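You operate a simulated robot arm through the tools that you are given. There is no shell and no other tool. Be economical: measure what you need, move in short steps, check, and stop when the job is done.

You are at the controls of a simulated two-armed robot. One attempt, no reset.

## Task
Shut the counter drawer. Shut the front right door. Shut the fridge door. Turn the cold dial to 7 C. Put the roll cake plate from the top of the fridge in the right basin. Open the right cupboard door, fetch the blue tin from the middle shelf of the narrow cupboard and set it on the middle right shelf of the wide cupboard and shut the door again. Fetch the orange cloth and set it on the shelf of the small table. Pull the back left door open. Do these in any order. Set down upright: blue tin.

Only the result counts: the job must be done as asked and must still hold three seconds after the hand-in. Knocking over, shifting, dropping, spilling or breaking anything else fails it. Flat cloth is picked up by pressing the open fingertips on it (5 to 10 N) and closing them slowly along it; thin cloth reads only 2 to 8 mm in the jaws.

## Robot
Two 6-joint arms with two-finger parallel grippers on one trunk, on a base that drives. Base frame: it is fixed to the floor where the robot stands at the start and does not move with it; the origin is under the middle of the robot, x ahead of it, y to its left, z up; the surface under the hand at the start is at about z = 0.82. Units: m, rad, N and s.
The left shoulder is at the start at [-0.105, 0.177, 0.734], the right one opposite. With the tool pointing down near the work surface each hand reaches from about 0.1 to 0.68 m from the robot's upright axis, wherever it stands, measured 20 degrees to its own side. Places, roughly: back left door [0.7, 2.7, 1.1]; blue tin (8x8x11 cm) [0, 4.9, 1]; cold dial [1.6, 3.9, 0.8]; counter drawer [0.6, -0.1, 0.7]; fridge door [1.3, 4, 0.4]; front right door [0.8, 2.1, 1.1]; middle right shelf of the wide cupboard [-1, 4.3, 0.9]; orange cloth (7x10x5 cm) [-0.6, -1.3, 0.3]; right basin [1, 5.7, 0.8]; right cupboard door [0.1, 4.8, 0.9]; roll cake plate (15x15x7 cm) [1.5, 4.3, 0.9]; shelf of the small table [0, 1.4, 0.3]. Payload 1.57 kg a hand.
The tool frame of a hand sits at the grasp point between the pads (the TCP): z along the fingers, y along the line on which they close. The tips reach 0.03 m beyond it. Largest opening 0.08 m; finger width 0.017, thickness 0.012; the body of the gripper, 0.04 by 0.082 m, starts 0.08 m behind the TCP.
Orientation is that of the tool frame in the base frame, as a unit quaternion [x, y, z, w]. With the fingers straight down and closing along the base's y, the tool's x points along the base's -x, its y along +y and its z along -z.

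## Interface
- The arms move only by the tool play_rows. It takes "left_targets", "right_targets" or both (then of equal length, played together; a hand with none holds still); each is a list of rows, each a list of 6 numbers: the shift along the tool's x, y, z in units of 40 mm (1.0 is 40 mm), then the turn, a rotation vector about the tool's x, y, z in units of 6 degrees (1.0 is 6 degrees). In form: [[tx, ty, tz, ax, ay, az], ...]. A call has 1 to 12 rows; each row shifts and turns the commanded pose from where the row before left it, along the tool's axes as they then stand. "left_gripper" and "right_gripper" are, for a hand that has rows, the finger opening in m, from 0 to 0.08, set as the call begins (left out, the last holds). A call with a number of a shift or a turn outside -1 to 1 is refused whole. A row lasts 0.2 s, in which the tool goes at most 0.05 m and 0.15 rad; a call with a longer step from one row to the next is refused whole, and so is a gripper value outside its range. A pose out of reach is approached as far as the arm can. The call stops where the force on the tool passes 40 N (or 10 N more than at its start, if that is more) or the arm is blocked; 0.2 s more then pass. The fingers move at their own pace (about 0.072 m/s each) and stop on an object; they squeeze with about 21 N. The grip force told is the motor's: it shows also when the fingers shut on nothing. Time passes only in rows, and 0.2 s behind the last, so rows that do not move let the fingers close. It gives the time, the measured TCP pose, the force on the tool (base axes), the opening and the grip force at its end, in the units of the frame above (readings bear some noise), with the torque about the TCP (base axes, N m) and any sound that the robot's microphone picked up.
- Cameras (640 x 400 px; columns grow to the right, rows downward): "scene" is now at [0.0382, -0.014, 1.4468]; the picture's right is [-0.16, -0.99, 0.00], its down [-0.78, 0.13, -0.61] and it looks along [0.61, -0.10, -0.79] (base axes); focal length 292 px, centre (320, 200). "left" rides on the left gripper at [0.072, 0.007, -0.122] in its tool frame; the picture's right is [-0.09, 1.00, 0.00], its down [-0.84, -0.08, -0.54] and it looks along [-0.54, -0.05, 0.84] (tool axes); focal length 238 px, centre (320, 200). "right" rides on the right gripper at [0.072, -0.007, -0.122] in its tool frame; the picture's right is [0.09, 1.00, 0.00], its down [-0.84, 0.08, -0.54] and it looks along [-0.54, 0.05, 0.84] (tool axes); focal length 238 px, centre (320, 200). There is no depth. A picture from a camera that has moved, and an enlarged one, comes with that camera's place and axes in the base frame and with its lens.
- snapshot(camera): a new picture of that camera. No time passes.
- move_column(by): slides the trunk up (or, below 0, down) by that many m; the arms and the scene camera ride with it, the base frame stays. It gives what a move gives, with no picture.
- drive_base(legs): drives the robot by 1 to 6 legs, each [ahead, left, turn to the left] in m, m and rad, along the robot's own axes; the way and the turn of a leg run together, so that a leg with both is an arc; at most 1.5 m and 3.142 rad a leg. The arms and the cameras ride along, it lands a little off, and it stops where it bumps. It gives what a move gives.
- head_to(pan, tilt): turns the head with the scene camera to pan (to the left, within 2.496 rad either way) and tilt (down, from -0.506 to 1.204), counted from straight ahead of the robot. It gives what a move gives.
- inspect(camera, box): a new picture of the part [left, top, right, bottom] of that camera's present view, enlarged. No time passes.
- sign_off(): hands the job in; it is judged then, once.

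Go step by step. Nothing tells you exact positions but the pictures and the camera data: compare them with the known pose of the tool, close in by small moves and look again before you grip or let go. The budget is 196 turns and 184 pictures, counting those below and the enlarged ones. Unless the task says otherwise, let go and move clear before handing in.

The tools are called after "Request:" as a command line: name --argument value ..., lists and objects as JSON in quotes. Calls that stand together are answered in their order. play_rows: Moves the arms, as the interface text tells. Its arguments: {"type":"object","properties":{"left_targets":{"type":"array"},"left_gripper":{"type":"number"},"right_targets":{"type":"array"},"right_gripper":{"type":"number"}},"required":[]} The other tools are called the same way: move_column (by) slides the trunk up or down; drive_base (legs) drives the base; head_to (pan, tilt) turns the head that bears the scene camera; snapshot (camera) takes a picture; inspect (camera, box) takes an enlarged picture of a part of a camera's view; sign_off () hands the job in.

At the start:

```text
time_s: 0.0
left_position: [0.4615, 0.1254, 0.9391]
left_orientation: [-0.001, 1.0, 0.0, -0.001]
left_ft_force: [0.5, -0.1, -0.2]
left_moment: [-0.02, 0.02, -0.02]
left_gripper_width: 0.0801
left_grasp_force: 0.0
right_position: [0.4893, -0.281, 0.9789]
right_orientation: [0.0, 1.0, 0.0, 0.0]
right_ft_force: [-0.4, -0.1, 0.2]
right_moment: [0.01, -0.03, 0.02]
right_gripper_width: 0.08
right_grasp_force: 0.1
trunk travel left (down, up): [-0.175, 0.153]
robot x, y, heading: [0.0008, -0.0013, 0.0]
head pan, tilt: [-0.161, 0.909]
```

scene: 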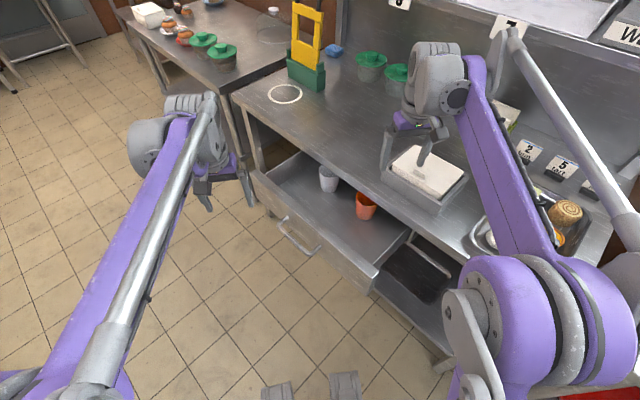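
right: 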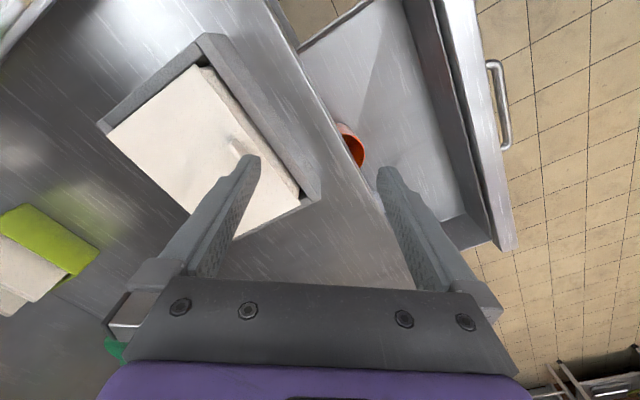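
left: 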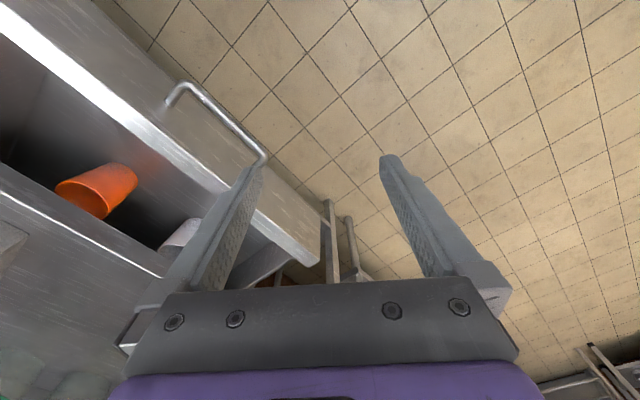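

The drawer is open ahead of me, with its handle at about (0.48, -0.03, 0.70), and it closes along about (0.6, -0.8). I'll tuck the right hand back and tilt the left hand to push the front with closed fingertips.

Request:
play_rows --left_targets '[[0, 0, 0, 0.75, -0.56, 0], [0, 0, 0, 0.75, -0.56, 0], [0, 0, 0, 0.75, -0.56, 0], [0, 0, 0, 0.75, -0.56, 0], [0, 0, 0, 0.75, -0.56, 0], [0, 0, 0, 0.75, -0.56, 0], [0, 0, 0, 0.75, -0.56, 0], [0, 0, 0, 0.75, -0.56, 0]]' --right_targets '[[0.45, 0, -0.45, 0, 0, 0], [0.45, 0, -0.45, 0, 0, 0], [0.45, 0, -0.45, 0, 0, 0], [0.45, 0, -0.45, 0, 0, 0], [0.45, 0, -0.45, 0, 0, 0], [0.45, 0, -0.45, 0, 0, 0], [0.45, 0, -0.45, 0, 0, 0], [0.45, 0, -0.45, 0, 0, 0]]' --left_gripper 0 --right_gripper 0

Request:
snapshot --camera "scene"

```text
time_s: 1.8
left_position: [0.4614, 0.1252, 0.9415]
left_orientation: [0.001, 0.924, -0.306, 0.229]
left_ft_force: [-0.2, 0.8, -0.6]
left_moment: [0.0, 0.0, 0.01]
left_gripper_width: 0.0001
left_grasp_force: 21.1
right_position: [0.3431, -0.2801, 1.1231]
right_orientation: [0.0, 1.0, 0.001, -0.001]
right_ft_force: [-0.3, -0.8, -0.1]
right_moment: [0.0, -0.02, 0.01]
right_gripper_width: 0.0
right_grasp_force: 21.2
trunk travel left (down, up): [-0.175, 0.153]
robot x, y, heading: [-0.0036, 0.0013, 0.0]
head pan, tilt: [-0.161, 0.909]
```

```text
180 pictures are left
camera scene: at [0.0378, -0.0138, 1.4468], right [-0.16, -0.99, 0.0], down [-0.78, 0.13, -0.61], along [0.61, -0.1, -0.79], focal length 292 px, centre (320, 200)
```

scene: 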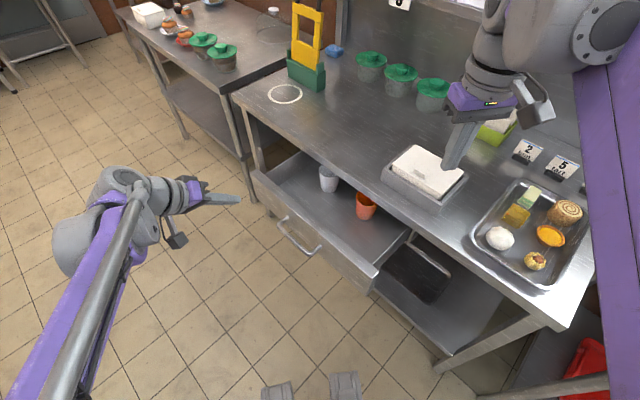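

The way down in front of the drawer is clear. I'll lower the left hand, move it close to the front and look.

Request:
play_rows --left_targets '[[0.61, 0.36, 0.65, 0, 0, 0], [0.61, 0.36, 0.65, 0, 0, 0], [0.61, 0.36, 0.65, 0, 0, 0], [0.61, 0.36, 0.65, 0, 0, 0], [0.61, 0.36, 0.65, 0, 0, 0], [-0.35, -0.47, 0.59, 0, 0, 0], [-0.35, -0.47, 0.59, 0, 0, 0], [-0.35, -0.47, 0.59, 0, 0, 0]]'

Request:
snapshot --camera "scene"

Request:
snapshot --camera "left"

```text
time_s: 3.6
left_position: [0.4751, 0.0132, 0.7577]
left_orientation: [0.0, 0.924, -0.306, 0.228]
left_ft_force: [-0.1, -0.3, 2.5]
left_moment: [-0.04, -0.02, -0.02]
left_gripper_width: 0.0003
left_grasp_force: 20.8
right_position: [0.3446, -0.281, 1.1229]
right_orientation: [0.0, 1.0, 0.0, 0.0]
right_ft_force: [0.1, -0.4, 0.3]
right_moment: [0.0, 0.01, 0.03]
right_gripper_width: 0.0
right_grasp_force: 20.8
trunk travel left (down, up): [-0.175, 0.153]
robot x, y, heading: [0.0007, 0.0008, 0.004]
head pan, tilt: [-0.161, 0.909]
```

```text
179 pictures are left
camera scene: at [0.0382, -0.0147, 1.4468], right [-0.16, -0.99, 0.0], down [-0.78, 0.13, -0.61], along [0.61, -0.1, -0.79], focal length 292 px, centre (320, 200)
```

scene: 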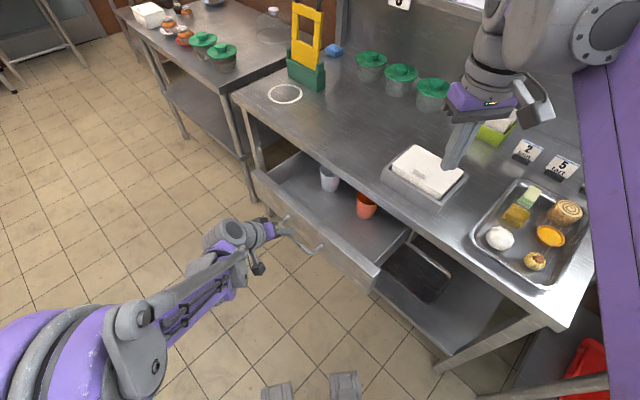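

```text
178 pictures are left
camera left: at [0.3595, 0.0765, 0.8086], right [0.22, 0.82, -0.52], down [0.51, 0.36, 0.78], along [0.83, -0.44, -0.34], focal length 238 px, centre (320, 200)
```

left: 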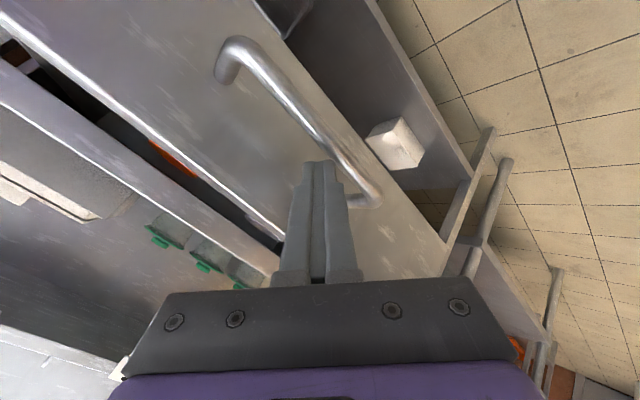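

The tip is just short of the front, above the handle. I'll push slowly along (0.6, -0.8).

Request:
play_rows --left_targets '[[-0.16, -0.21, 0.26, 0, 0, 0], [-0.16, -0.21, 0.26, 0, 0, 0], [-0.16, -0.21, 0.26, 0, 0, 0], [-0.16, -0.21, 0.26, 0, 0, 0], [-0.16, -0.21, 0.26, 0, 0, 0], [-0.16, -0.21, 0.26, 0, 0, 0], [-0.16, -0.21, 0.26, 0, 0, 0], [-0.16, -0.21, 0.26, 0, 0, 0], [-0.16, -0.21, 0.26, 0, 0, 0], [-0.16, -0.21, 0.26, 0, 0, 0], [-0.16, -0.21, 0.26, 0, 0, 0], [-0.16, -0.21, 0.26, 0, 0, 0]]'

Request:
play_rows --left_targets '[[-0.16, -0.21, 0.26, 0, 0, 0], [-0.16, -0.21, 0.26, 0, 0, 0], [-0.16, -0.21, 0.26, 0, 0, 0], [-0.16, -0.21, 0.26, 0, 0, 0], [-0.16, -0.21, 0.26, 0, 0, 0]]'

Request:
snapshot --camera "scene"

```text
time_s: 6.2
left_position: [0.5853, -0.1244, 0.7549]
left_orientation: [0.0, 0.925, -0.305, 0.228]
left_ft_force: [-23.6, 27.1, 11.3]
left_moment: [0.69, 0.62, 0.0]
left_gripper_width: 0.0001
left_grasp_force: 21.2
right_position: [0.3414, -0.2751, 1.125]
right_orientation: [-0.001, 1.0, -0.001, 0.002]
right_ft_force: [0.6, -0.6, -0.2]
right_moment: [-0.01, 0.04, 0.0]
right_gripper_width: 0.0
right_grasp_force: 20.9
trunk travel left (down, up): [-0.175, 0.153]
robot x, y, heading: [-0.0003, -0.0004, 0.002]
head pan, tilt: [-0.161, 0.909]
```

```text
time_s: 6.5
left_position: [0.5852, -0.1243, 0.756]
left_orientation: [-0.001, 0.925, -0.304, 0.227]
left_ft_force: [-13.4, 12.4, 18.2]
left_moment: [0.19, 0.26, -0.06]
left_gripper_width: 0.0
left_grasp_force: 21.2
right_position: [0.3421, -0.2761, 1.1234]
right_orientation: [0.0, 1.0, 0.0, 0.001]
right_ft_force: [-0.2, -0.8, -0.3]
right_moment: [0.01, 0.02, 0.01]
right_gripper_width: 0.0001
right_grasp_force: 21.2
trunk travel left (down, up): [-0.175, 0.153]
robot x, y, heading: [0.0005, -0.0039, 0.001]
head pan, tilt: [-0.161, 0.909]
stopped in row 1 (left hand): the force on the tool passed its limit at 64 N (the readings are from after the stop); the commanded pose is now the measured one
```

```text
177 pictures are left
camera scene: at [0.0345, -0.0124, 1.447], right [-0.16, -0.99, 0.0], down [-0.78, 0.12, -0.62], along [0.61, -0.1, -0.79], focal length 292 px, centre (320, 200)
```

scene: 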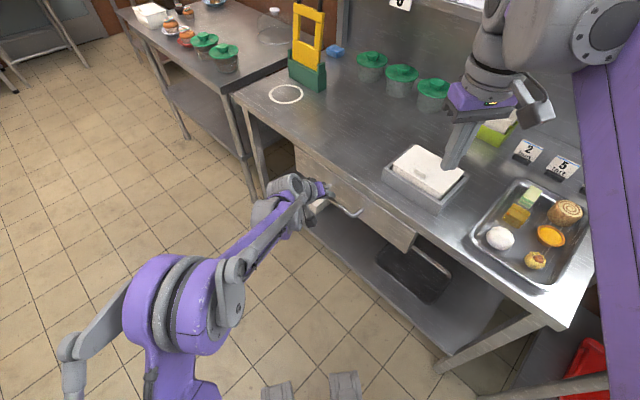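

The drawer has stopped with a firm force. I'll enlarge the view to see whether it is fully shut.

Request:
inspect --camera "scene" --box '[240, 120, 460, 260]'

Request:
snapshot --camera "left"

```text
2.86 times, centred on (350, 190) of scene
camera zoom: at [0.0345, -0.0124, 1.447], right [-0.16, -0.99, 0.0], down [-0.78, 0.12, -0.62], along [0.61, -0.1, -0.79], focal length 835 px, centre (234, 229)
```

zoom: 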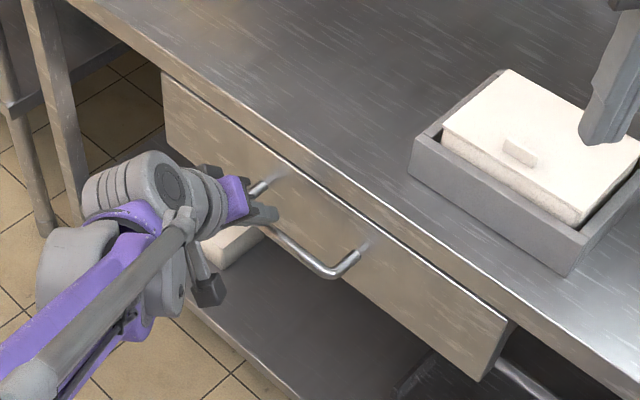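

```text
175 pictures are left
camera left: at [0.4693, -0.0613, 0.808], right [0.22, 0.83, -0.52], down [0.51, 0.36, 0.78], along [0.83, -0.44, -0.34], focal length 238 px, centre (320, 200)
```

left: 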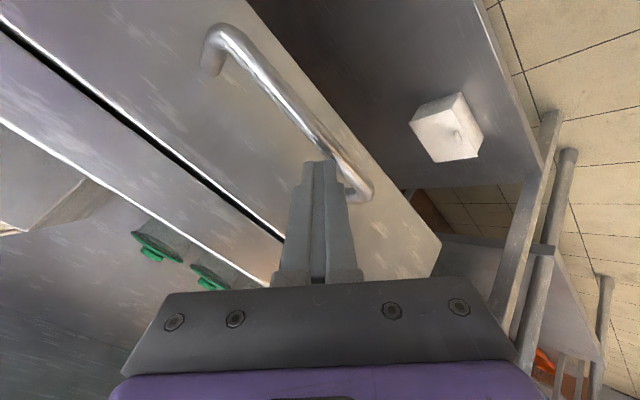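

The drawer is shut. I'll back the left hand away and look around with the head to plan the route.

Request:
play_rows --left_targets '[[0.35, 0.47, -0.59, 0, 0, 0], [0.35, 0.47, -0.59, 0, 0, 0], [0.35, 0.47, -0.59, 0, 0, 0], [0.35, 0.47, -0.59, 0, 0, 0], [-0.1, -0.14, -0.95, -0.75, 0.56, 0], [-0.1, -0.14, -0.95, -0.75, 0.56, 0], [-0.1, -0.14, -0.95, -0.75, 0.56, 0], [0, 0, -0.8, -0.75, 0.56, 0], [0, 0, 0, -0.75, 0.56, 0], [0, 0, 0, -0.75, 0.56, 0], [0, 0, 0, -0.75, 0.56, 0], [0, 0, 0, -0.75, 0.56, 0]]'

Request:
head_to --pan -2.2 --tilt 0.6

Request:
snapshot --camera "scene"

Request:
head_to --pan 1.3 --tilt 0.3

Request:
snapshot --camera "scene"

```text
time_s: 9.1
left_position: [0.4635, 0.0365, 0.8845]
left_orientation: [-0.001, 1.0, 0.004, -0.003]
left_ft_force: [0.9, -0.7, -1.2]
left_moment: [-0.02, 0.03, -0.07]
left_gripper_width: 0.0001
left_grasp_force: 21.5
right_position: [0.3446, -0.2776, 1.1229]
right_orientation: [-0.001, 1.0, 0.0, 0.0]
right_ft_force: [0.7, -0.5, -0.6]
right_moment: [0.0, 0.03, -0.02]
right_gripper_width: 0.0002
right_grasp_force: 21.0
trunk travel left (down, up): [-0.175, 0.153]
robot x, y, heading: [-0.0004, 0.0024, 0.004]
head pan, tilt: [-0.161, 0.909]
```

```text
time_s: 11.0
left_position: [0.465, 0.0352, 0.8843]
left_orientation: [-0.001, 1.0, 0.003, -0.003]
left_ft_force: [0.0, 0.8, -0.1]
left_moment: [-0.04, 0.0, -0.01]
left_gripper_width: 0.0
left_grasp_force: 21.5
right_position: [0.3448, -0.2781, 1.1227]
right_orientation: [-0.002, 1.0, 0.0, 0.0]
right_ft_force: [1.3, -0.7, 0.0]
right_moment: [0.02, -0.01, -0.03]
right_gripper_width: 0.0
right_grasp_force: 21.4
trunk travel left (down, up): [-0.175, 0.153]
robot x, y, heading: [0.0034, 0.0015, 0.004]
head pan, tilt: [-2.201, 0.6]
```

```text
174 pictures are left
camera scene: at [-0.0883, -0.073, 1.4722], right [-0.81, 0.59, 0.0], down [0.33, 0.46, -0.83], along [-0.48, -0.67, -0.56], focal length 292 px, centre (320, 200)
```

scene: 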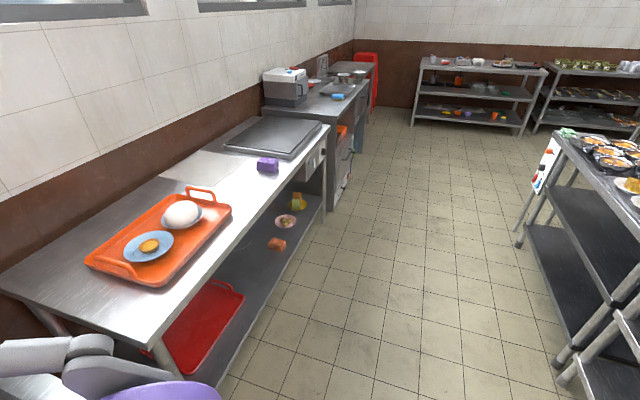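

```text
time_s: 14.0
left_position: [0.4634, 0.0356, 0.8839]
left_orientation: [-0.002, 1.0, 0.002, -0.003]
left_ft_force: [0.3, -0.4, 0.1]
left_moment: [0.0, 0.05, 0.0]
left_gripper_width: 0.0
left_grasp_force: 20.8
right_position: [0.3441, -0.2785, 1.1236]
right_orientation: [0.0, 1.0, 0.001, 0.0]
right_ft_force: [-1.3, 0.5, -0.3]
right_moment: [-0.01, -0.02, -0.02]
right_gripper_width: 0.0001
right_grasp_force: 21.0
trunk travel left (down, up): [-0.175, 0.153]
robot x, y, heading: [0.0006, 0.0019, 0.002]
head pan, tilt: [1.3, 0.3]
```

```text
173 pictures are left
camera scene: at [-0.0115, 0.0885, 1.4997], right [0.96, -0.27, 0.0], down [-0.08, -0.29, -0.96], along [0.25, 0.92, -0.3], focal length 292 px, centre (320, 200)
```

scene: 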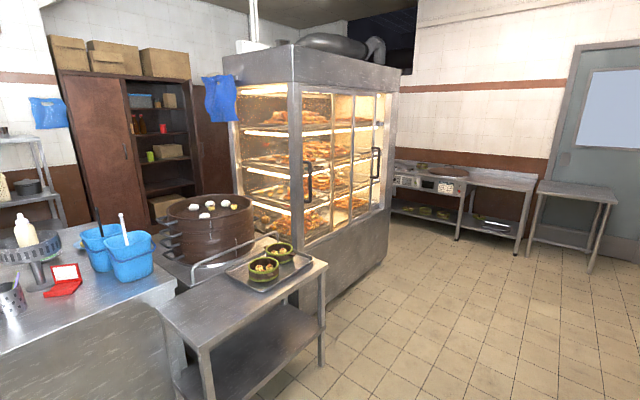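

The orange cloth lies on the lower shelf of the right-hand counter, near (-0.62, -1.26). I'll raise the left hand, back off, turn 45° right and drive alongside that counter.

Request:
play_rows --left_targets '[[0.5, 0, -0.9, 0, 0, 0], [0.5, 0, -0.9, 0, 0, 0], [0.5, 0, -0.9, 0, 0, 0], [0.5, 0, -0.9, 0, 0, 0], [0.5, 0.5, -0.8, 0, 0, 0]]' --right_targets '[[0, 0, 0, 0, 0, 0], [0, 0, 0, 0, 0, 0], [0, 0, 0, 0, 0, 0], [0, 0, 0, 0, 0, 0], [0, 0, 0, 0, 0, 0]]' --right_gripper 0.08

Request:
drive_base --legs '[[-0.5, 0, 0], [0, 0, -0.785], [0.2, -0.79, 0]]'

Request:
head_to --pan -0.2 --tilt 0.9

Request:
snapshot --camera "scene"

```text
time_s: 15.2
left_position: [0.3619, 0.0543, 1.0598]
left_orientation: [0.0, 1.0, 0.003, -0.002]
left_ft_force: [-0.1, 0.5, -1.5]
left_moment: [0.0, -0.03, -0.02]
left_gripper_width: 0.0
left_grasp_force: 20.8
right_position: [0.3436, -0.277, 1.1223]
right_orientation: [0.0, 1.0, 0.0, 0.0]
right_ft_force: [0.4, -0.1, -0.8]
right_moment: [0.0, 0.0, -0.01]
right_gripper_width: 0.0801
right_grasp_force: 0.0
trunk travel left (down, up): [-0.175, 0.153]
robot x, y, heading: [-0.0052, 0.0052, 0.003]
head pan, tilt: [1.3, 0.3]
```

```text
time_s: 27.0
left_position: [-0.6122, -0.9107, 1.0605]
left_orientation: [0.376, 0.926, 0.003, -0.002]
left_ft_force: [-0.1, -0.6, 0.2]
left_moment: [-0.02, 0.01, 0.0]
left_gripper_width: 0.0
left_grasp_force: 21.0
right_position: [-0.8569, -1.1363, 1.1233]
right_orientation: [0.377, 0.926, 0.0, -0.001]
right_ft_force: [0.0, -0.8, 0.6]
right_moment: [-0.02, 0.0, 0.04]
right_gripper_width: 0.0801
right_grasp_force: 0.1
trunk travel left (down, up): [-0.175, 0.153]
robot x, y, heading: [-0.9075, -0.6974, -0.773]
head pan, tilt: [1.3, 0.3]
```

```text
time_s: 28.6
left_position: [-0.6108, -0.9113, 1.0605]
left_orientation: [0.377, 0.926, 0.004, -0.001]
left_ft_force: [-0.3, -0.2, 0.5]
left_moment: [0.0, -0.03, 0.01]
left_gripper_width: 0.0001
left_grasp_force: 21.3
right_position: [-0.8575, -1.135, 1.1225]
right_orientation: [0.377, 0.926, 0.0, 0.0]
right_ft_force: [0.2, -0.3, -0.4]
right_moment: [-0.02, 0.02, 0.0]
right_gripper_width: 0.0798
right_grasp_force: 0.1
trunk travel left (down, up): [-0.175, 0.153]
robot x, y, heading: [-0.9099, -0.6919, -0.774]
head pan, tilt: [-0.201, 0.901]
```

```text
172 pictures are left
camera scene: at [-0.8921, -0.7337, 1.4474], right [-0.83, -0.56, 0.0], down [-0.44, 0.65, -0.62], along [0.35, -0.51, -0.78], focal length 292 px, centre (320, 200)
```

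scene: 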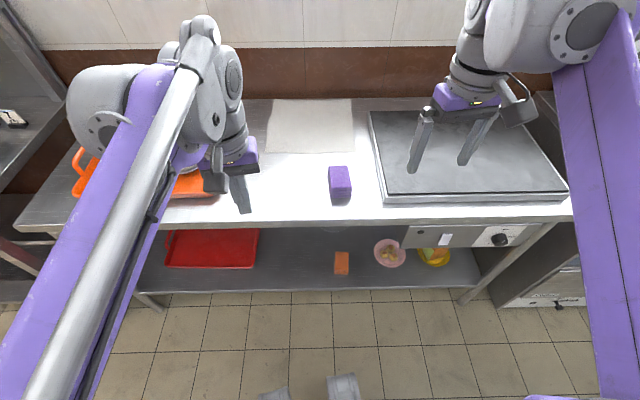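

I face the counter about 0.2 rad off. The cloth is at about (-0.65, -1.25, 0.30), 7 cm wide along the edge and 10 cm deep. I'll square up, lower the trunk and bring the right hand down in front of the edge.

Request:
drive_base --legs '[[0, 0, -0.2], [0.05, 0.05, 0]]'

Request:
play_rows --right_targets '[[0.8, 0, 0, 0, 0, 0], [0.8, 0, 0, 0, 0, 0], [0.8, -0.3, 0, 0, 0, 0]]'

Request:
move_column --by -0.17

Request:
play_rows --right_targets '[[0, 0, 1, 0, 0, 0], [0, 0, 1, 0, 0, 0], [0, 0, 1, 0, 0, 0], [0, 0, 1, 0, 0, 0], [0, 0, 1, 0, 0, 0], [0, 0, 1, 0, 0, 0], [0, 0, 1, 0, 0, 0], [0, 0, 1, 0, 0, 0], [0, 0, 1, 0, 0, 0], [0, 0, 1, 0, 0, 0]]'

Request:
snapshot --camera "scene"

Request:
snapshot --camera "right"

```text
time_s: 30.5
left_position: [-0.592, -0.9812, 1.0611]
left_orientation: [0.469, 0.883, 0.003, -0.001]
left_ft_force: [0.1, -0.4, 0.2]
left_moment: [0.01, 0.01, -0.01]
left_gripper_width: 0.0
left_grasp_force: 21.1
right_position: [-0.8771, -1.151, 1.1223]
right_orientation: [0.468, 0.884, 0.001, 0.001]
right_ft_force: [-0.3, 0.8, -0.2]
right_moment: [0.02, 0.05, 0.01]
right_gripper_width: 0.0801
right_grasp_force: 0.0
trunk travel left (down, up): [-0.175, 0.153]
robot x, y, heading: [-0.8367, -0.7058, -0.975]
head pan, tilt: [-0.201, 0.901]
```

```text
time_s: 31.3
left_position: [-0.5923, -0.9817, 1.0601]
left_orientation: [0.469, 0.883, 0.003, -0.001]
left_ft_force: [0.6, -0.3, 0.0]
left_moment: [-0.07, 0.0, -0.02]
left_gripper_width: 0.0002
left_grasp_force: 21.0
right_position: [-0.9455, -1.0768, 1.1243]
right_orientation: [0.469, 0.883, 0.0, 0.0]
right_ft_force: [0.6, 0.2, 0.5]
right_moment: [0.01, -0.01, 0.02]
right_gripper_width: 0.0799
right_grasp_force: 0.0
trunk travel left (down, up): [-0.175, 0.153]
robot x, y, heading: [-0.8385, -0.7112, -0.974]
head pan, tilt: [-0.201, 0.901]
```

```text
time_s: 33.2
left_position: [-0.5916, -0.981, 0.8905]
left_orientation: [0.468, 0.883, 0.003, -0.001]
left_ft_force: [1.6, 0.1, 0.5]
left_moment: [-0.02, -0.03, -0.04]
left_gripper_width: 0.0003
left_grasp_force: 21.7
right_position: [-0.942, -1.0772, 0.9511]
right_orientation: [0.468, 0.884, 0.001, 0.0]
right_ft_force: [0.0, 0.5, 0.1]
right_moment: [-0.03, -0.02, -0.02]
right_gripper_width: 0.0797
right_grasp_force: 0.1
trunk travel left (down, up): [-0.005, 0.323]
robot x, y, heading: [-0.8431, -0.7081, -0.973]
head pan, tilt: [-0.201, 0.901]
```

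```text
time_s: 35.4
left_position: [-0.5925, -0.9809, 0.8905]
left_orientation: [0.469, 0.883, 0.003, 0.0]
left_ft_force: [0.4, 0.3, -0.4]
left_moment: [0.0, -0.03, 0.01]
left_gripper_width: 0.0004
left_grasp_force: 21.1
right_position: [-0.9435, -1.0785, 0.5537]
right_orientation: [0.468, 0.884, 0.0, -0.001]
right_ft_force: [-0.4, 0.7, -0.7]
right_moment: [0.02, 0.0, 0.0]
right_gripper_width: 0.0798
right_grasp_force: 0.0
trunk travel left (down, up): [-0.005, 0.323]
robot x, y, heading: [-0.8402, -0.7078, -0.972]
head pan, tilt: [-0.201, 0.901]
```

```text
171 pictures are left
camera scene: at [-0.8048, -0.7888, 1.2731], right [-0.92, -0.38, 0.0], down [-0.3, 0.72, -0.62], along [0.24, -0.57, -0.78], focal length 292 px, centre (320, 200)
```

scene: 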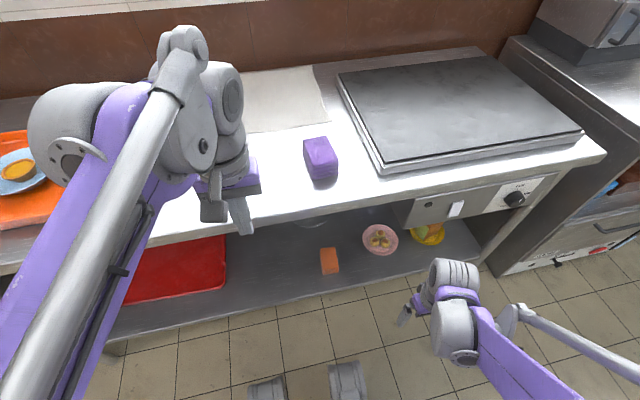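

```text
170 pictures are left
camera right: at [-0.9902, -1.0229, 0.6743], right [0.77, 0.63, 0.0], down [0.53, -0.65, 0.54], along [0.34, -0.42, -0.84], focal length 238 px, centre (320, 200)
```

right: 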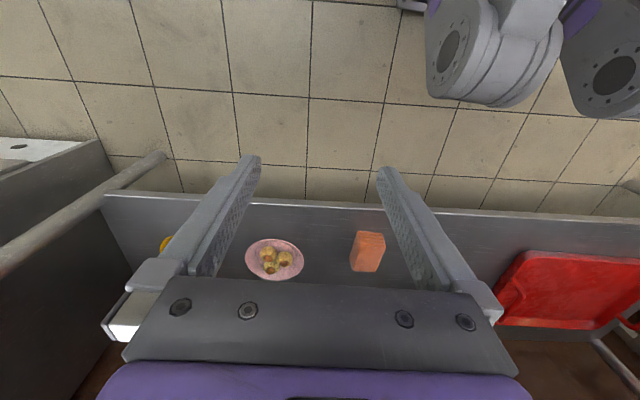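

The cloth is near (-0.64, -1.27, 0.27). I'll tilt the right hand forward about 42°, line up sideways and go part of the way in.

Request:
play_rows --right_targets '[[0, 0.51, 0, 0, -1, 0], [0, 0.51, 0, 0, -1, 0], [0, 0.51, 0, 0, -1, 0], [0, 0.51, 0, 0, -1, 0], [0, 0.51, 0, 0, -1, 0], [0, 0.51, 0, 0, -1, 0], [0, 0.51, 0, 0, -1, 0], [-0.25, 0, 0.95, 0, 0, 0], [-0.25, 0, 0.95, 0, 0, 0], [-0.25, 0, 0.95, 0, 0, 0], [-0.25, 0, 0.95, 0, 0, 0]]'

Request:
snapshot --camera "right"

Request:
inspect --camera "scene" --box '[260, 200, 420, 300]'

```text
time_s: 37.8
left_position: [-0.5928, -0.9807, 0.8899]
left_orientation: [0.469, 0.883, 0.003, -0.002]
left_ft_force: [-0.5, 0.2, -0.4]
left_moment: [0.03, -0.02, 0.02]
left_gripper_width: 0.0
left_grasp_force: 21.1
right_position: [-0.7447, -1.1153, 0.4894]
right_orientation: [0.437, 0.826, -0.167, 0.316]
right_ft_force: [0.6, 0.3, -1.4]
right_moment: [-0.01, -0.03, -0.05]
right_gripper_width: 0.0799
right_grasp_force: 0.0
right hand out of reach, approached as far as the arm can: row 8, 9
trunk travel left (down, up): [-0.005, 0.323]
robot x, y, heading: [-0.839, -0.7107, -0.98]
head pan, tilt: [-0.201, 0.901]
```

```text
169 pictures are left
camera right: at [-0.8261, -1.0071, 0.5332], right [0.79, 0.61, -0.06], down [0.21, -0.17, 0.96], along [0.58, -0.77, -0.27], focal length 238 px, centre (320, 200)
```

right: 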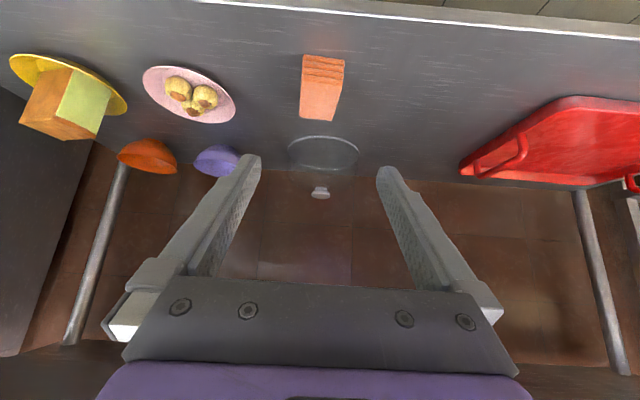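

```text
4.00 times, centred on (340, 250) of scene
camera zoom: at [-0.8046, -0.7887, 1.2731], right [-0.92, -0.38, 0.0], down [-0.3, 0.72, -0.62], along [0.24, -0.57, -0.78], focal length 1169 px, centre (240, 0)
```

zoom: 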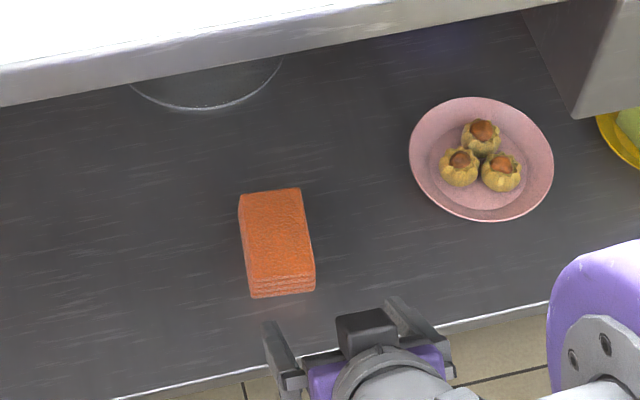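

The cloth is a folded stack, well centred between the fingers. I'll go in along the fingers and look before the last stretch.

Request:
play_rows --right_targets '[[0.02, 0, 0.95, 0, 0, 0], [0.02, 0, 0.95, 0, 0, 0], [0.02, 0, 0.95, 0, 0, 0], [0.02, 0, 0.95, 0, 0, 0], [0, 0, 0.4, 0, 0, 0]]'

Request:
snapshot --camera "right"

Request:
inspect --camera "scene" --box '[260, 200, 420, 300]'

```text
time_s: 39.0
left_position: [-0.5919, -0.9816, 0.8896]
left_orientation: [0.469, 0.883, 0.003, -0.001]
left_ft_force: [-0.9, -0.7, -0.2]
left_moment: [0.0, -0.02, 0.01]
left_gripper_width: 0.0
left_grasp_force: 20.8
right_position: [-0.6829, -1.2065, 0.3654]
right_orientation: [0.437, 0.825, -0.168, 0.317]
right_ft_force: [-0.1, -0.4, -0.7]
right_moment: [-0.03, -0.01, 0.0]
right_gripper_width: 0.0799
right_grasp_force: 0.1
right hand out of reach, approached as far as the arm can: row 1
trunk travel left (down, up): [-0.005, 0.323]
robot x, y, heading: [-0.843, -0.7076, -0.978]
head pan, tilt: [-0.201, 0.901]
```

```text
167 pictures are left
camera right: at [-0.7645, -1.099, 0.4082], right [0.79, 0.62, -0.06], down [0.21, -0.17, 0.96], along [0.58, -0.77, -0.26], focal length 238 px, centre (320, 200)
```

right: 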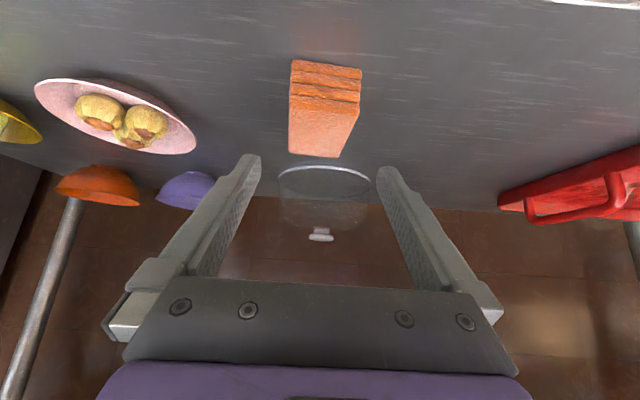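

```text
4.00 times, centred on (340, 250) of scene
camera zoom: at [-0.8048, -0.7883, 1.2732], right [-0.92, -0.38, 0.0], down [-0.3, 0.72, -0.62], along [0.24, -0.57, -0.78], focal length 1169 px, centre (240, 0)
```

zoom: 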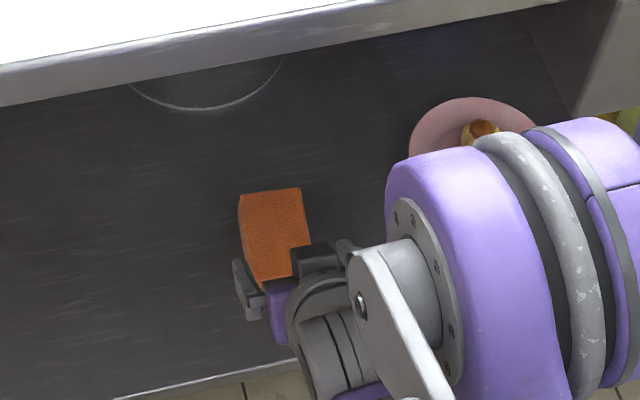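

The cloth lines up between the fingers: front at about 3 cm, shelf near z 0.25. I'll finish the approach to just above the shelf.

Request:
play_rows --right_targets '[[0.05, 0, 0.65, 0, 0, 0], [0.05, 0, 0.65, 0, 0, 0], [0.05, 0, 0.65, 0, 0, 0], [0.0, 0, 0.65, 0, 0, 0], [0, 0, 0, 0, 0, 0]]'

Request:
snapshot --camera "right"

```text
time_s: 40.2
left_position: [-0.592, -0.9806, 0.8898]
left_orientation: [0.469, 0.883, 0.003, -0.001]
left_ft_force: [0.4, 0.2, 0.8]
left_moment: [0.01, 0.01, 0.02]
left_gripper_width: 0.0002
left_grasp_force: 20.6
right_position: [-0.6448, -1.2628, 0.2872]
right_orientation: [0.437, 0.825, -0.167, 0.317]
right_ft_force: [0.0, 0.0, -0.9]
right_moment: [-0.03, -0.01, 0.01]
right_gripper_width: 0.0798
right_grasp_force: 0.0
trunk travel left (down, up): [-0.005, 0.323]
robot x, y, heading: [-0.8387, -0.7042, -0.976]
head pan, tilt: [-0.201, 0.901]
```

```text
165 pictures are left
camera right: at [-0.7271, -1.1554, 0.3303], right [0.79, 0.62, -0.06], down [0.21, -0.17, 0.96], along [0.58, -0.77, -0.26], focal length 238 px, centre (320, 200)
```

right: 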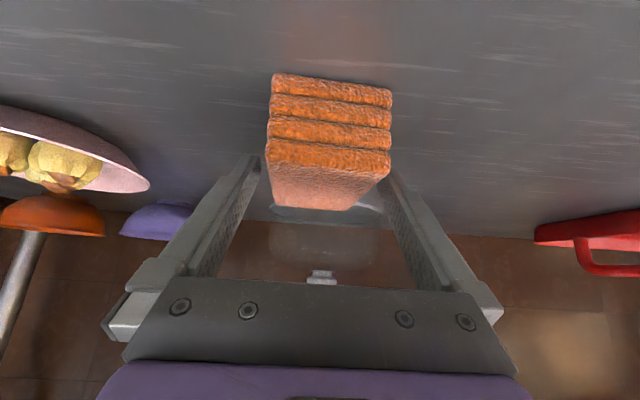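

The stack is 7 cm wide and its top is at about 0.27, so the tips need to go about 2.5 cm lower and 6 mm to the left. I'll do that and close.

Request:
play_rows --right_targets '[[0, 0.15, 0, 0, 0, 0], [0.05, 0, 0.24, 0, 0, 0], [0.05, 0, 0.24, 0, 0, 0], [0.04, 0, 0.24, 0, 0, 0], [0, 0, 0, 0, 0, 0]]'

Request:
snapshot --camera "right"

```text
time_s: 41.2
left_position: [-0.5935, -0.9806, 0.8906]
left_orientation: [0.469, 0.883, 0.003, 0.0]
left_ft_force: [-0.5, -0.3, 0.0]
left_moment: [0.04, -0.01, 0.0]
left_gripper_width: 0.0001
left_grasp_force: 20.5
right_position: [-0.6321, -1.2686, 0.2666]
right_orientation: [0.436, 0.825, -0.168, 0.318]
right_ft_force: [-6.2, 8.6, 16.1]
right_moment: [0.26, -0.24, 0.32]
right_gripper_width: 0.0799
right_grasp_force: 0.1
trunk travel left (down, up): [-0.005, 0.323]
robot x, y, heading: [-0.8426, -0.7108, -0.977]
head pan, tilt: [-0.201, 0.901]
stopped in row 4 (right hand): the force on the tool passed its limit at 55 N (the readings are from after the stop); the commanded pose is now the measured one
```

```text
164 pictures are left
camera right: at [-0.7145, -1.1603, 0.31], right [0.79, 0.61, -0.06], down [0.21, -0.17, 0.96], along [0.58, -0.77, -0.26], focal length 238 px, centre (320, 200)
```

right: 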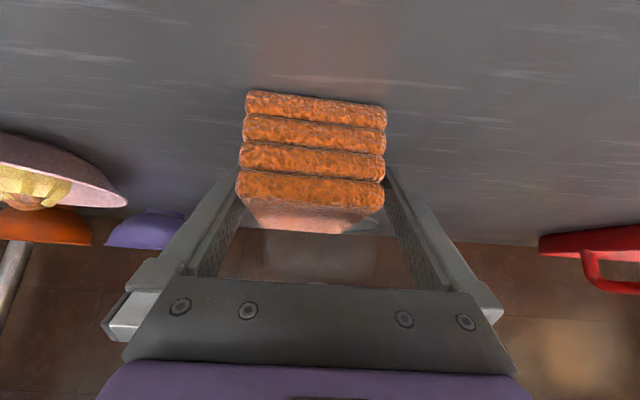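

The lower fingertip has just touched the shelf, which puts the shelf at about 0.235. I'll lift 4 mm and close on the stack.

Request:
play_rows --right_targets '[[-0.07, -0.03, -0.08, 0, 0, 0], [0, 0, 0, 0, 0, 0]]'

Request:
play_rows --right_targets '[[0, 0, 0, 0, 0, 0], [0, 0, 0, 0, 0, 0], [0, 0, 0, 0, 0, 0], [0, 0, 0, 0, 0, 0]]' --right_gripper 0.0

Request:
snapshot --camera "right"

```text
time_s: 41.8
left_position: [-0.593, -0.9808, 0.8902]
left_orientation: [0.469, 0.883, 0.004, -0.001]
left_ft_force: [-0.7, 0.1, 0.5]
left_moment: [-0.01, 0.0, 0.03]
left_gripper_width: 0.0004
left_grasp_force: 21.6
right_position: [-0.6321, -1.2688, 0.2713]
right_orientation: [0.438, 0.824, -0.168, 0.317]
right_ft_force: [-0.3, 0.7, 0.3]
right_moment: [0.03, 0.03, 0.01]
right_gripper_width: 0.0799
right_grasp_force: 0.0
trunk travel left (down, up): [-0.005, 0.323]
robot x, y, heading: [-0.8374, -0.7112, -0.978]
head pan, tilt: [-0.201, 0.901]
```

```text
time_s: 42.8
left_position: [-0.5924, -0.981, 0.8919]
left_orientation: [0.468, 0.884, 0.003, 0.0]
left_ft_force: [-0.3, -0.6, -0.6]
left_moment: [-0.02, -0.03, 0.0]
left_gripper_width: 0.0
left_grasp_force: 20.5
right_position: [-0.6328, -1.2698, 0.2718]
right_orientation: [0.438, 0.824, -0.169, 0.317]
right_ft_force: [0.1, -1.4, 0.5]
right_moment: [-0.02, 0.01, -0.02]
right_gripper_width: 0.0617
right_grasp_force: 21.8
trunk travel left (down, up): [-0.005, 0.323]
robot x, y, heading: [-0.8415, -0.7095, -0.98]
head pan, tilt: [-0.201, 0.901]
```

```text
163 pictures are left
camera right: at [-0.7151, -1.1614, 0.3133], right [0.79, 0.61, -0.06], down [0.21, -0.17, 0.96], along [0.58, -0.77, -0.26], focal length 238 px, centre (320, 200)
```

right: 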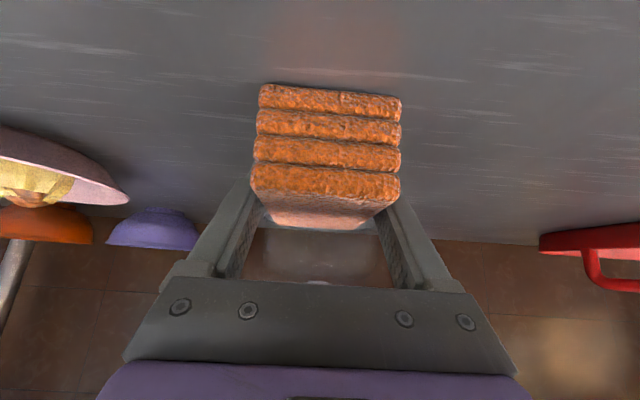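

I have the stack in the jaws at 62 mm. I'll lift 5 cm, then withdraw horizontally and look.

Request:
play_rows --right_targets '[[-0.42, 0, -0.47, 0, 0, 0], [-0.42, 0, -0.47, 0, 0, 0], [-0.42, 0, -0.47, 0, 0, 0], [0.7, 0, -0.63, 0, 0, 0], [0.7, 0, -0.63, 0, 0, 0], [0.7, 0, -0.63, 0, 0, 0], [0.7, 0, -0.63, 0, 0, 0], [0.7, 0, -0.63, 0, 0, 0], [0.7, 0, -0.63, 0, 0, 0], [0.7, 0, -0.63, 0, 0, 0], [0.7, 0, -0.63, 0, 0, 0]]'

Request:
snapshot --camera "right"

Request:
snapshot --camera "scene"

```text
time_s: 45.2
left_position: [-0.5938, -0.9814, 0.8898]
left_orientation: [0.468, 0.883, 0.003, -0.001]
left_ft_force: [-0.1, -0.6, -0.8]
left_moment: [-0.04, 0.03, -0.03]
left_gripper_width: 0.0
left_grasp_force: 21.2
right_position: [-0.701, -1.152, 0.4361]
right_orientation: [0.437, 0.826, -0.167, 0.315]
right_ft_force: [0.8, 0.2, -1.1]
right_moment: [0.02, 0.0, -0.01]
right_gripper_width: 0.0617
right_grasp_force: 20.8
right hand out of reach, approached as far as the arm can: row 6, 7, 8, 9, 10, 11
trunk travel left (down, up): [-0.005, 0.323]
robot x, y, heading: [-0.8404, -0.7079, -0.975]
head pan, tilt: [-0.201, 0.901]
```

```text
162 pictures are left
camera right: at [-0.7832, -1.0447, 0.4795], right [0.79, 0.61, -0.06], down [0.21, -0.17, 0.96], along [0.58, -0.77, -0.26], focal length 238 px, centre (320, 200)
```

right: 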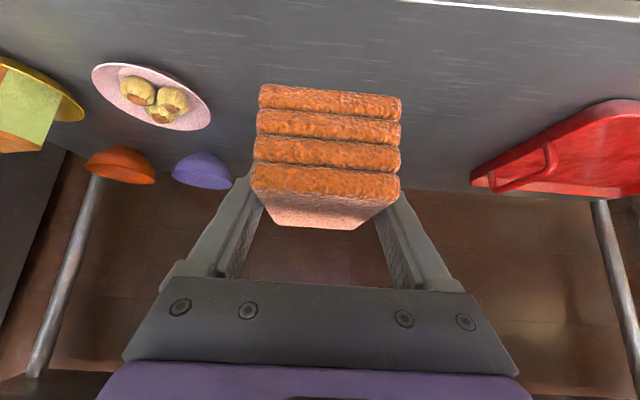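

```text
161 pictures are left
camera scene: at [-0.8051, -0.788, 1.2732], right [-0.92, -0.38, 0.0], down [-0.3, 0.72, -0.62], along [0.24, -0.57, -0.78], focal length 292 px, centre (320, 200)
```

scene: 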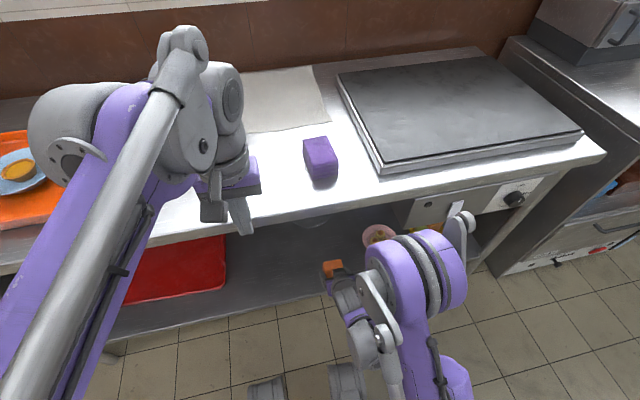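

The cloth is held well. Tilted poses close to the body are out of reach, so I'll back the base off first, then untilt and raise the hand and trunk.

Request:
drive_base --legs '[[-0.4, 0, 0]]'

Request:
play_rows --right_targets '[[-0.4, 0, -0.4, 0, 1, 0], [-0.4, 0, -0.4, 0, 1, 0], [-0.4, 0, -0.4, 0, 1, 0], [-0.2, 0, -0.6, 0, 1, 0], [0, 0, -0.6, 0, 1, 0], [0, 0, -0.6, 0, 1, 0], [0, 0, -0.6, 0, 1, 0], [0, 0, -0.6, 0, 0, 0]]'

Request:
move_column --by 0.17

Request:
head_to --pan 2.0 --tilt 0.5

Request:
snapshot --camera "scene"

```text
time_s: 47.7
left_position: [-0.8197, -0.6444, 0.8909]
left_orientation: [0.466, 0.885, 0.003, -0.001]
left_ft_force: [-0.1, 0.1, 0.7]
left_moment: [-0.05, -0.02, 0.03]
left_gripper_width: 0.0
left_grasp_force: 20.6
right_position: [-0.9267, -0.8171, 0.4383]
right_orientation: [0.434, 0.827, -0.167, 0.317]
right_ft_force: [0.5, -0.1, -1.5]
right_moment: [0.02, -0.02, -0.01]
right_gripper_width: 0.0617
right_grasp_force: 20.6
trunk travel left (down, up): [-0.005, 0.323]
robot x, y, heading: [-1.0701, -0.3791, -0.973]
head pan, tilt: [-0.201, 0.901]
```

```text
time_s: 49.5
left_position: [-0.8202, -0.6436, 0.8905]
left_orientation: [0.466, 0.885, 0.004, -0.002]
left_ft_force: [-0.2, -0.5, -0.6]
left_moment: [0.01, 0.02, 0.0]
left_gripper_width: 0.0
left_grasp_force: 20.9
right_position: [-0.9316, -0.812, 0.6235]
right_orientation: [0.465, 0.885, 0.0, 0.0]
right_ft_force: [0.3, 0.7, -0.9]
right_moment: [0.03, -0.01, 0.0]
right_gripper_width: 0.0616
right_grasp_force: 21.2
trunk travel left (down, up): [-0.005, 0.323]
robot x, y, heading: [-1.068, -0.3746, -0.969]
head pan, tilt: [-0.201, 0.901]
```

```text
time_s: 51.4
left_position: [-0.8205, -0.6433, 1.0608]
left_orientation: [0.467, 0.884, 0.003, -0.002]
left_ft_force: [1.1, -0.6, 0.1]
left_moment: [0.0, -0.04, -0.01]
left_gripper_width: 0.0
left_grasp_force: 21.1
right_position: [-0.9303, -0.8093, 0.7928]
right_orientation: [0.465, 0.885, 0.001, -0.001]
right_ft_force: [-0.1, 0.6, -0.2]
right_moment: [-0.02, 0.01, 0.0]
right_gripper_width: 0.0617
right_grasp_force: 21.2
trunk travel left (down, up): [-0.175, 0.153]
robot x, y, heading: [-1.0671, -0.3746, -0.968]
head pan, tilt: [-0.201, 0.901]
```

```text
time_s: 53.5
left_position: [-0.8209, -0.6435, 1.0602]
left_orientation: [0.466, 0.885, 0.003, -0.001]
left_ft_force: [0.3, 0.4, -0.6]
left_moment: [0.05, 0.02, -0.01]
left_gripper_width: 0.0001
left_grasp_force: 20.8
right_position: [-0.93, -0.8092, 0.793]
right_orientation: [0.465, 0.885, 0.0, 0.0]
right_ft_force: [-0.3, -1.0, -1.4]
right_moment: [0.03, -0.02, -0.02]
right_gripper_width: 0.0618
right_grasp_force: 21.3
trunk travel left (down, up): [-0.175, 0.153]
robot x, y, heading: [-1.0672, -0.3736, -0.969]
head pan, tilt: [2.0, 0.499]
```

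```text
160 pictures are left
camera scene: at [-1.0424, -0.2673, 1.4813], right [0.86, -0.51, 0.0], down [-0.25, -0.41, -0.88], along [0.45, 0.75, -0.48], focal length 292 px, centre (320, 200)
```

scene: 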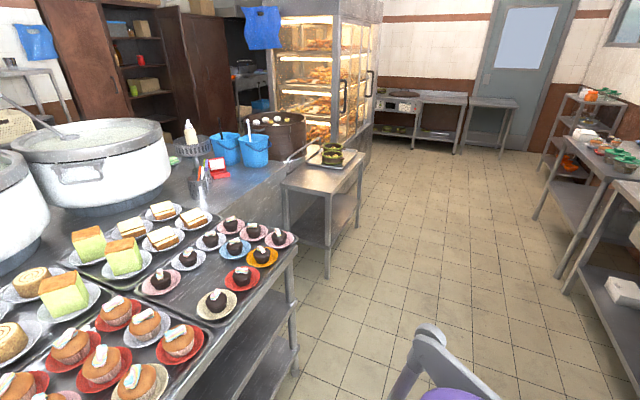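

Cloth in hand. The small table stands along the aisle with its centre near (0, 1.4), and its long side faces the aisle. I'll drive sideways down the aisle, then turn to face it.

Request:
drive_base --legs '[[0, 0.87, 0], [0, 0.87, 0], [0, 0, -1.55], [0, 0, -1.55]]'

Request:
head_to --pan -0.1 --tilt 0.8

Request:
snapshot --camera "scene"

```text
time_s: 76.7
left_position: [0.0837, 0.8944, 1.0601]
left_orientation: [0.897, -0.442, 0.001, 0.003]
left_ft_force: [-0.5, 0.4, 0.5]
left_moment: [-0.01, 0.01, 0.02]
left_gripper_width: 0.0
left_grasp_force: 21.0
right_position: [0.1852, 1.0675, 0.7926]
right_orientation: [0.897, -0.441, 0.0, 0.0]
right_ft_force: [0.4, 0.6, -1.0]
right_moment: [0.0, 0.0, -0.03]
right_gripper_width: 0.0617
right_grasp_force: 20.6
trunk travel left (down, up): [-0.175, 0.153]
robot x, y, heading: [0.3472, 0.637, 2.227]
head pan, tilt: [2.0, 0.499]
```

```text
time_s: 78.7
left_position: [0.0848, 0.8951, 1.0597]
left_orientation: [0.897, -0.441, 0.001, 0.003]
left_ft_force: [0.0, 0.4, -0.1]
left_moment: [-0.01, 0.03, 0.0]
left_gripper_width: 0.0002
left_grasp_force: 20.6
right_position: [0.1849, 1.0667, 0.7925]
right_orientation: [0.897, -0.442, 0.0, -0.001]
right_ft_force: [0.3, 0.7, -0.7]
right_moment: [-0.02, 0.01, 0.01]
right_gripper_width: 0.0619
right_grasp_force: 21.3
trunk travel left (down, up): [-0.175, 0.153]
robot x, y, heading: [0.3447, 0.6403, 2.231]
head pan, tilt: [-0.099, 0.799]
```

```text
159 pictures are left
camera scene: at [0.3276, 0.6756, 1.4553], right [0.85, 0.53, 0.0], down [0.38, -0.61, -0.7], along [-0.37, 0.59, -0.72], focal length 292 px, centre (320, 200)
```

scene: 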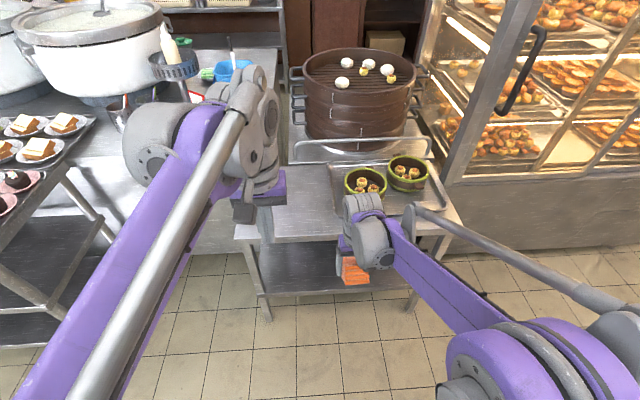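

The small table's front edge is about 0.62 m ahead and its shelf is at about z 0.28. I'll lower the trunk, tilt and lower the right hand in front of it, then look again.

Request:
move_column --by -0.17

Request:
play_rows --right_targets '[[0, 0, 0.9, 0, 0, 0], [0, 0, 0.9, 0, 0, 0], [0, 0, 0.5, 0, -1, 0], [0, 0, 0, 0, -1, 0], [0, 0, 0, 0, -1, 0], [0, 0, 0, 0, -1, 0], [0, 0, 0, 0, -1, 0], [0, 0, 0, 0, -1, 0], [0, 0, 0, 0, -1, 0], [0.43, 0, 0.85, 0, 0, 0], [0.43, 0, 0.85, 0, 0, 0]]'

Request:
snapshot --camera "right"

Request:
snapshot --camera "scene"

```text
time_s: 80.6
left_position: [0.0848, 0.8953, 0.8912]
left_orientation: [0.898, -0.441, 0.001, 0.004]
left_ft_force: [0.6, 0.2, 0.1]
left_moment: [-0.01, 0.02, -0.05]
left_gripper_width: 0.0001
left_grasp_force: 21.1
right_position: [0.1855, 1.0671, 0.6221]
right_orientation: [0.897, -0.441, 0.001, 0.0]
right_ft_force: [0.3, -0.6, 0.2]
right_moment: [0.02, -0.02, -0.03]
right_gripper_width: 0.0618
right_grasp_force: 20.4
trunk travel left (down, up): [-0.005, 0.323]
robot x, y, heading: [0.3478, 0.638, 2.223]
head pan, tilt: [-0.099, 0.799]
```

```text
time_s: 83.0
left_position: [0.0839, 0.8944, 0.8901]
left_orientation: [0.897, -0.442, 0.001, 0.003]
left_ft_force: [-0.1, -0.4, -0.1]
left_moment: [-0.03, 0.01, 0.02]
left_gripper_width: 0.0
left_grasp_force: 21.0
right_position: [0.1736, 1.0822, 0.455]
right_orientation: [0.837, -0.413, -0.321, -0.159]
right_ft_force: [-0.7, 0.0, -0.5]
right_moment: [0.0, -0.02, 0.0]
right_gripper_width: 0.0617
right_grasp_force: 21.0
trunk travel left (down, up): [-0.005, 0.323]
robot x, y, heading: [0.3485, 0.6381, 2.226]
head pan, tilt: [-0.099, 0.799]
```

```text
158 pictures are left
camera right: at [0.2608, 0.979, 0.4984], right [-0.75, -0.66, -0.06], down [-0.22, 0.16, 0.96], along [-0.63, 0.73, -0.26], focal length 238 px, centre (320, 200)
```

right: 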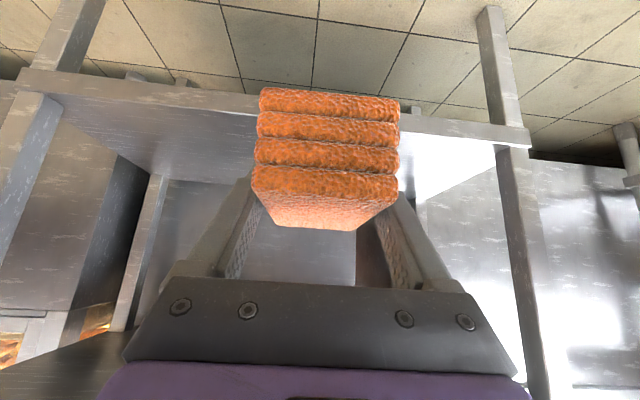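

```text
157 pictures are left
camera scene: at [0.2996, 0.7121, 1.281], right [0.85, 0.53, 0.0], down [0.38, -0.61, -0.7], along [-0.37, 0.59, -0.72], focal length 292 px, centre (320, 200)
```

scene: 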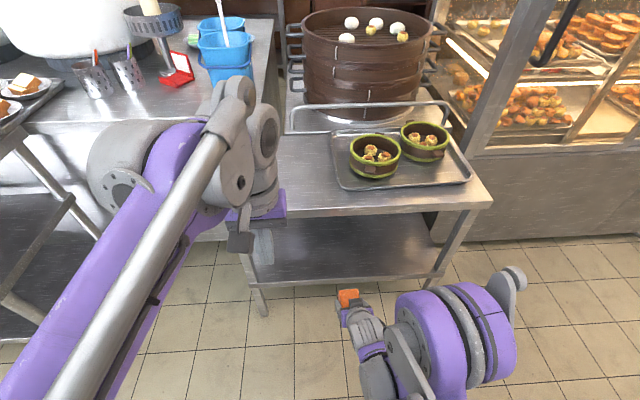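

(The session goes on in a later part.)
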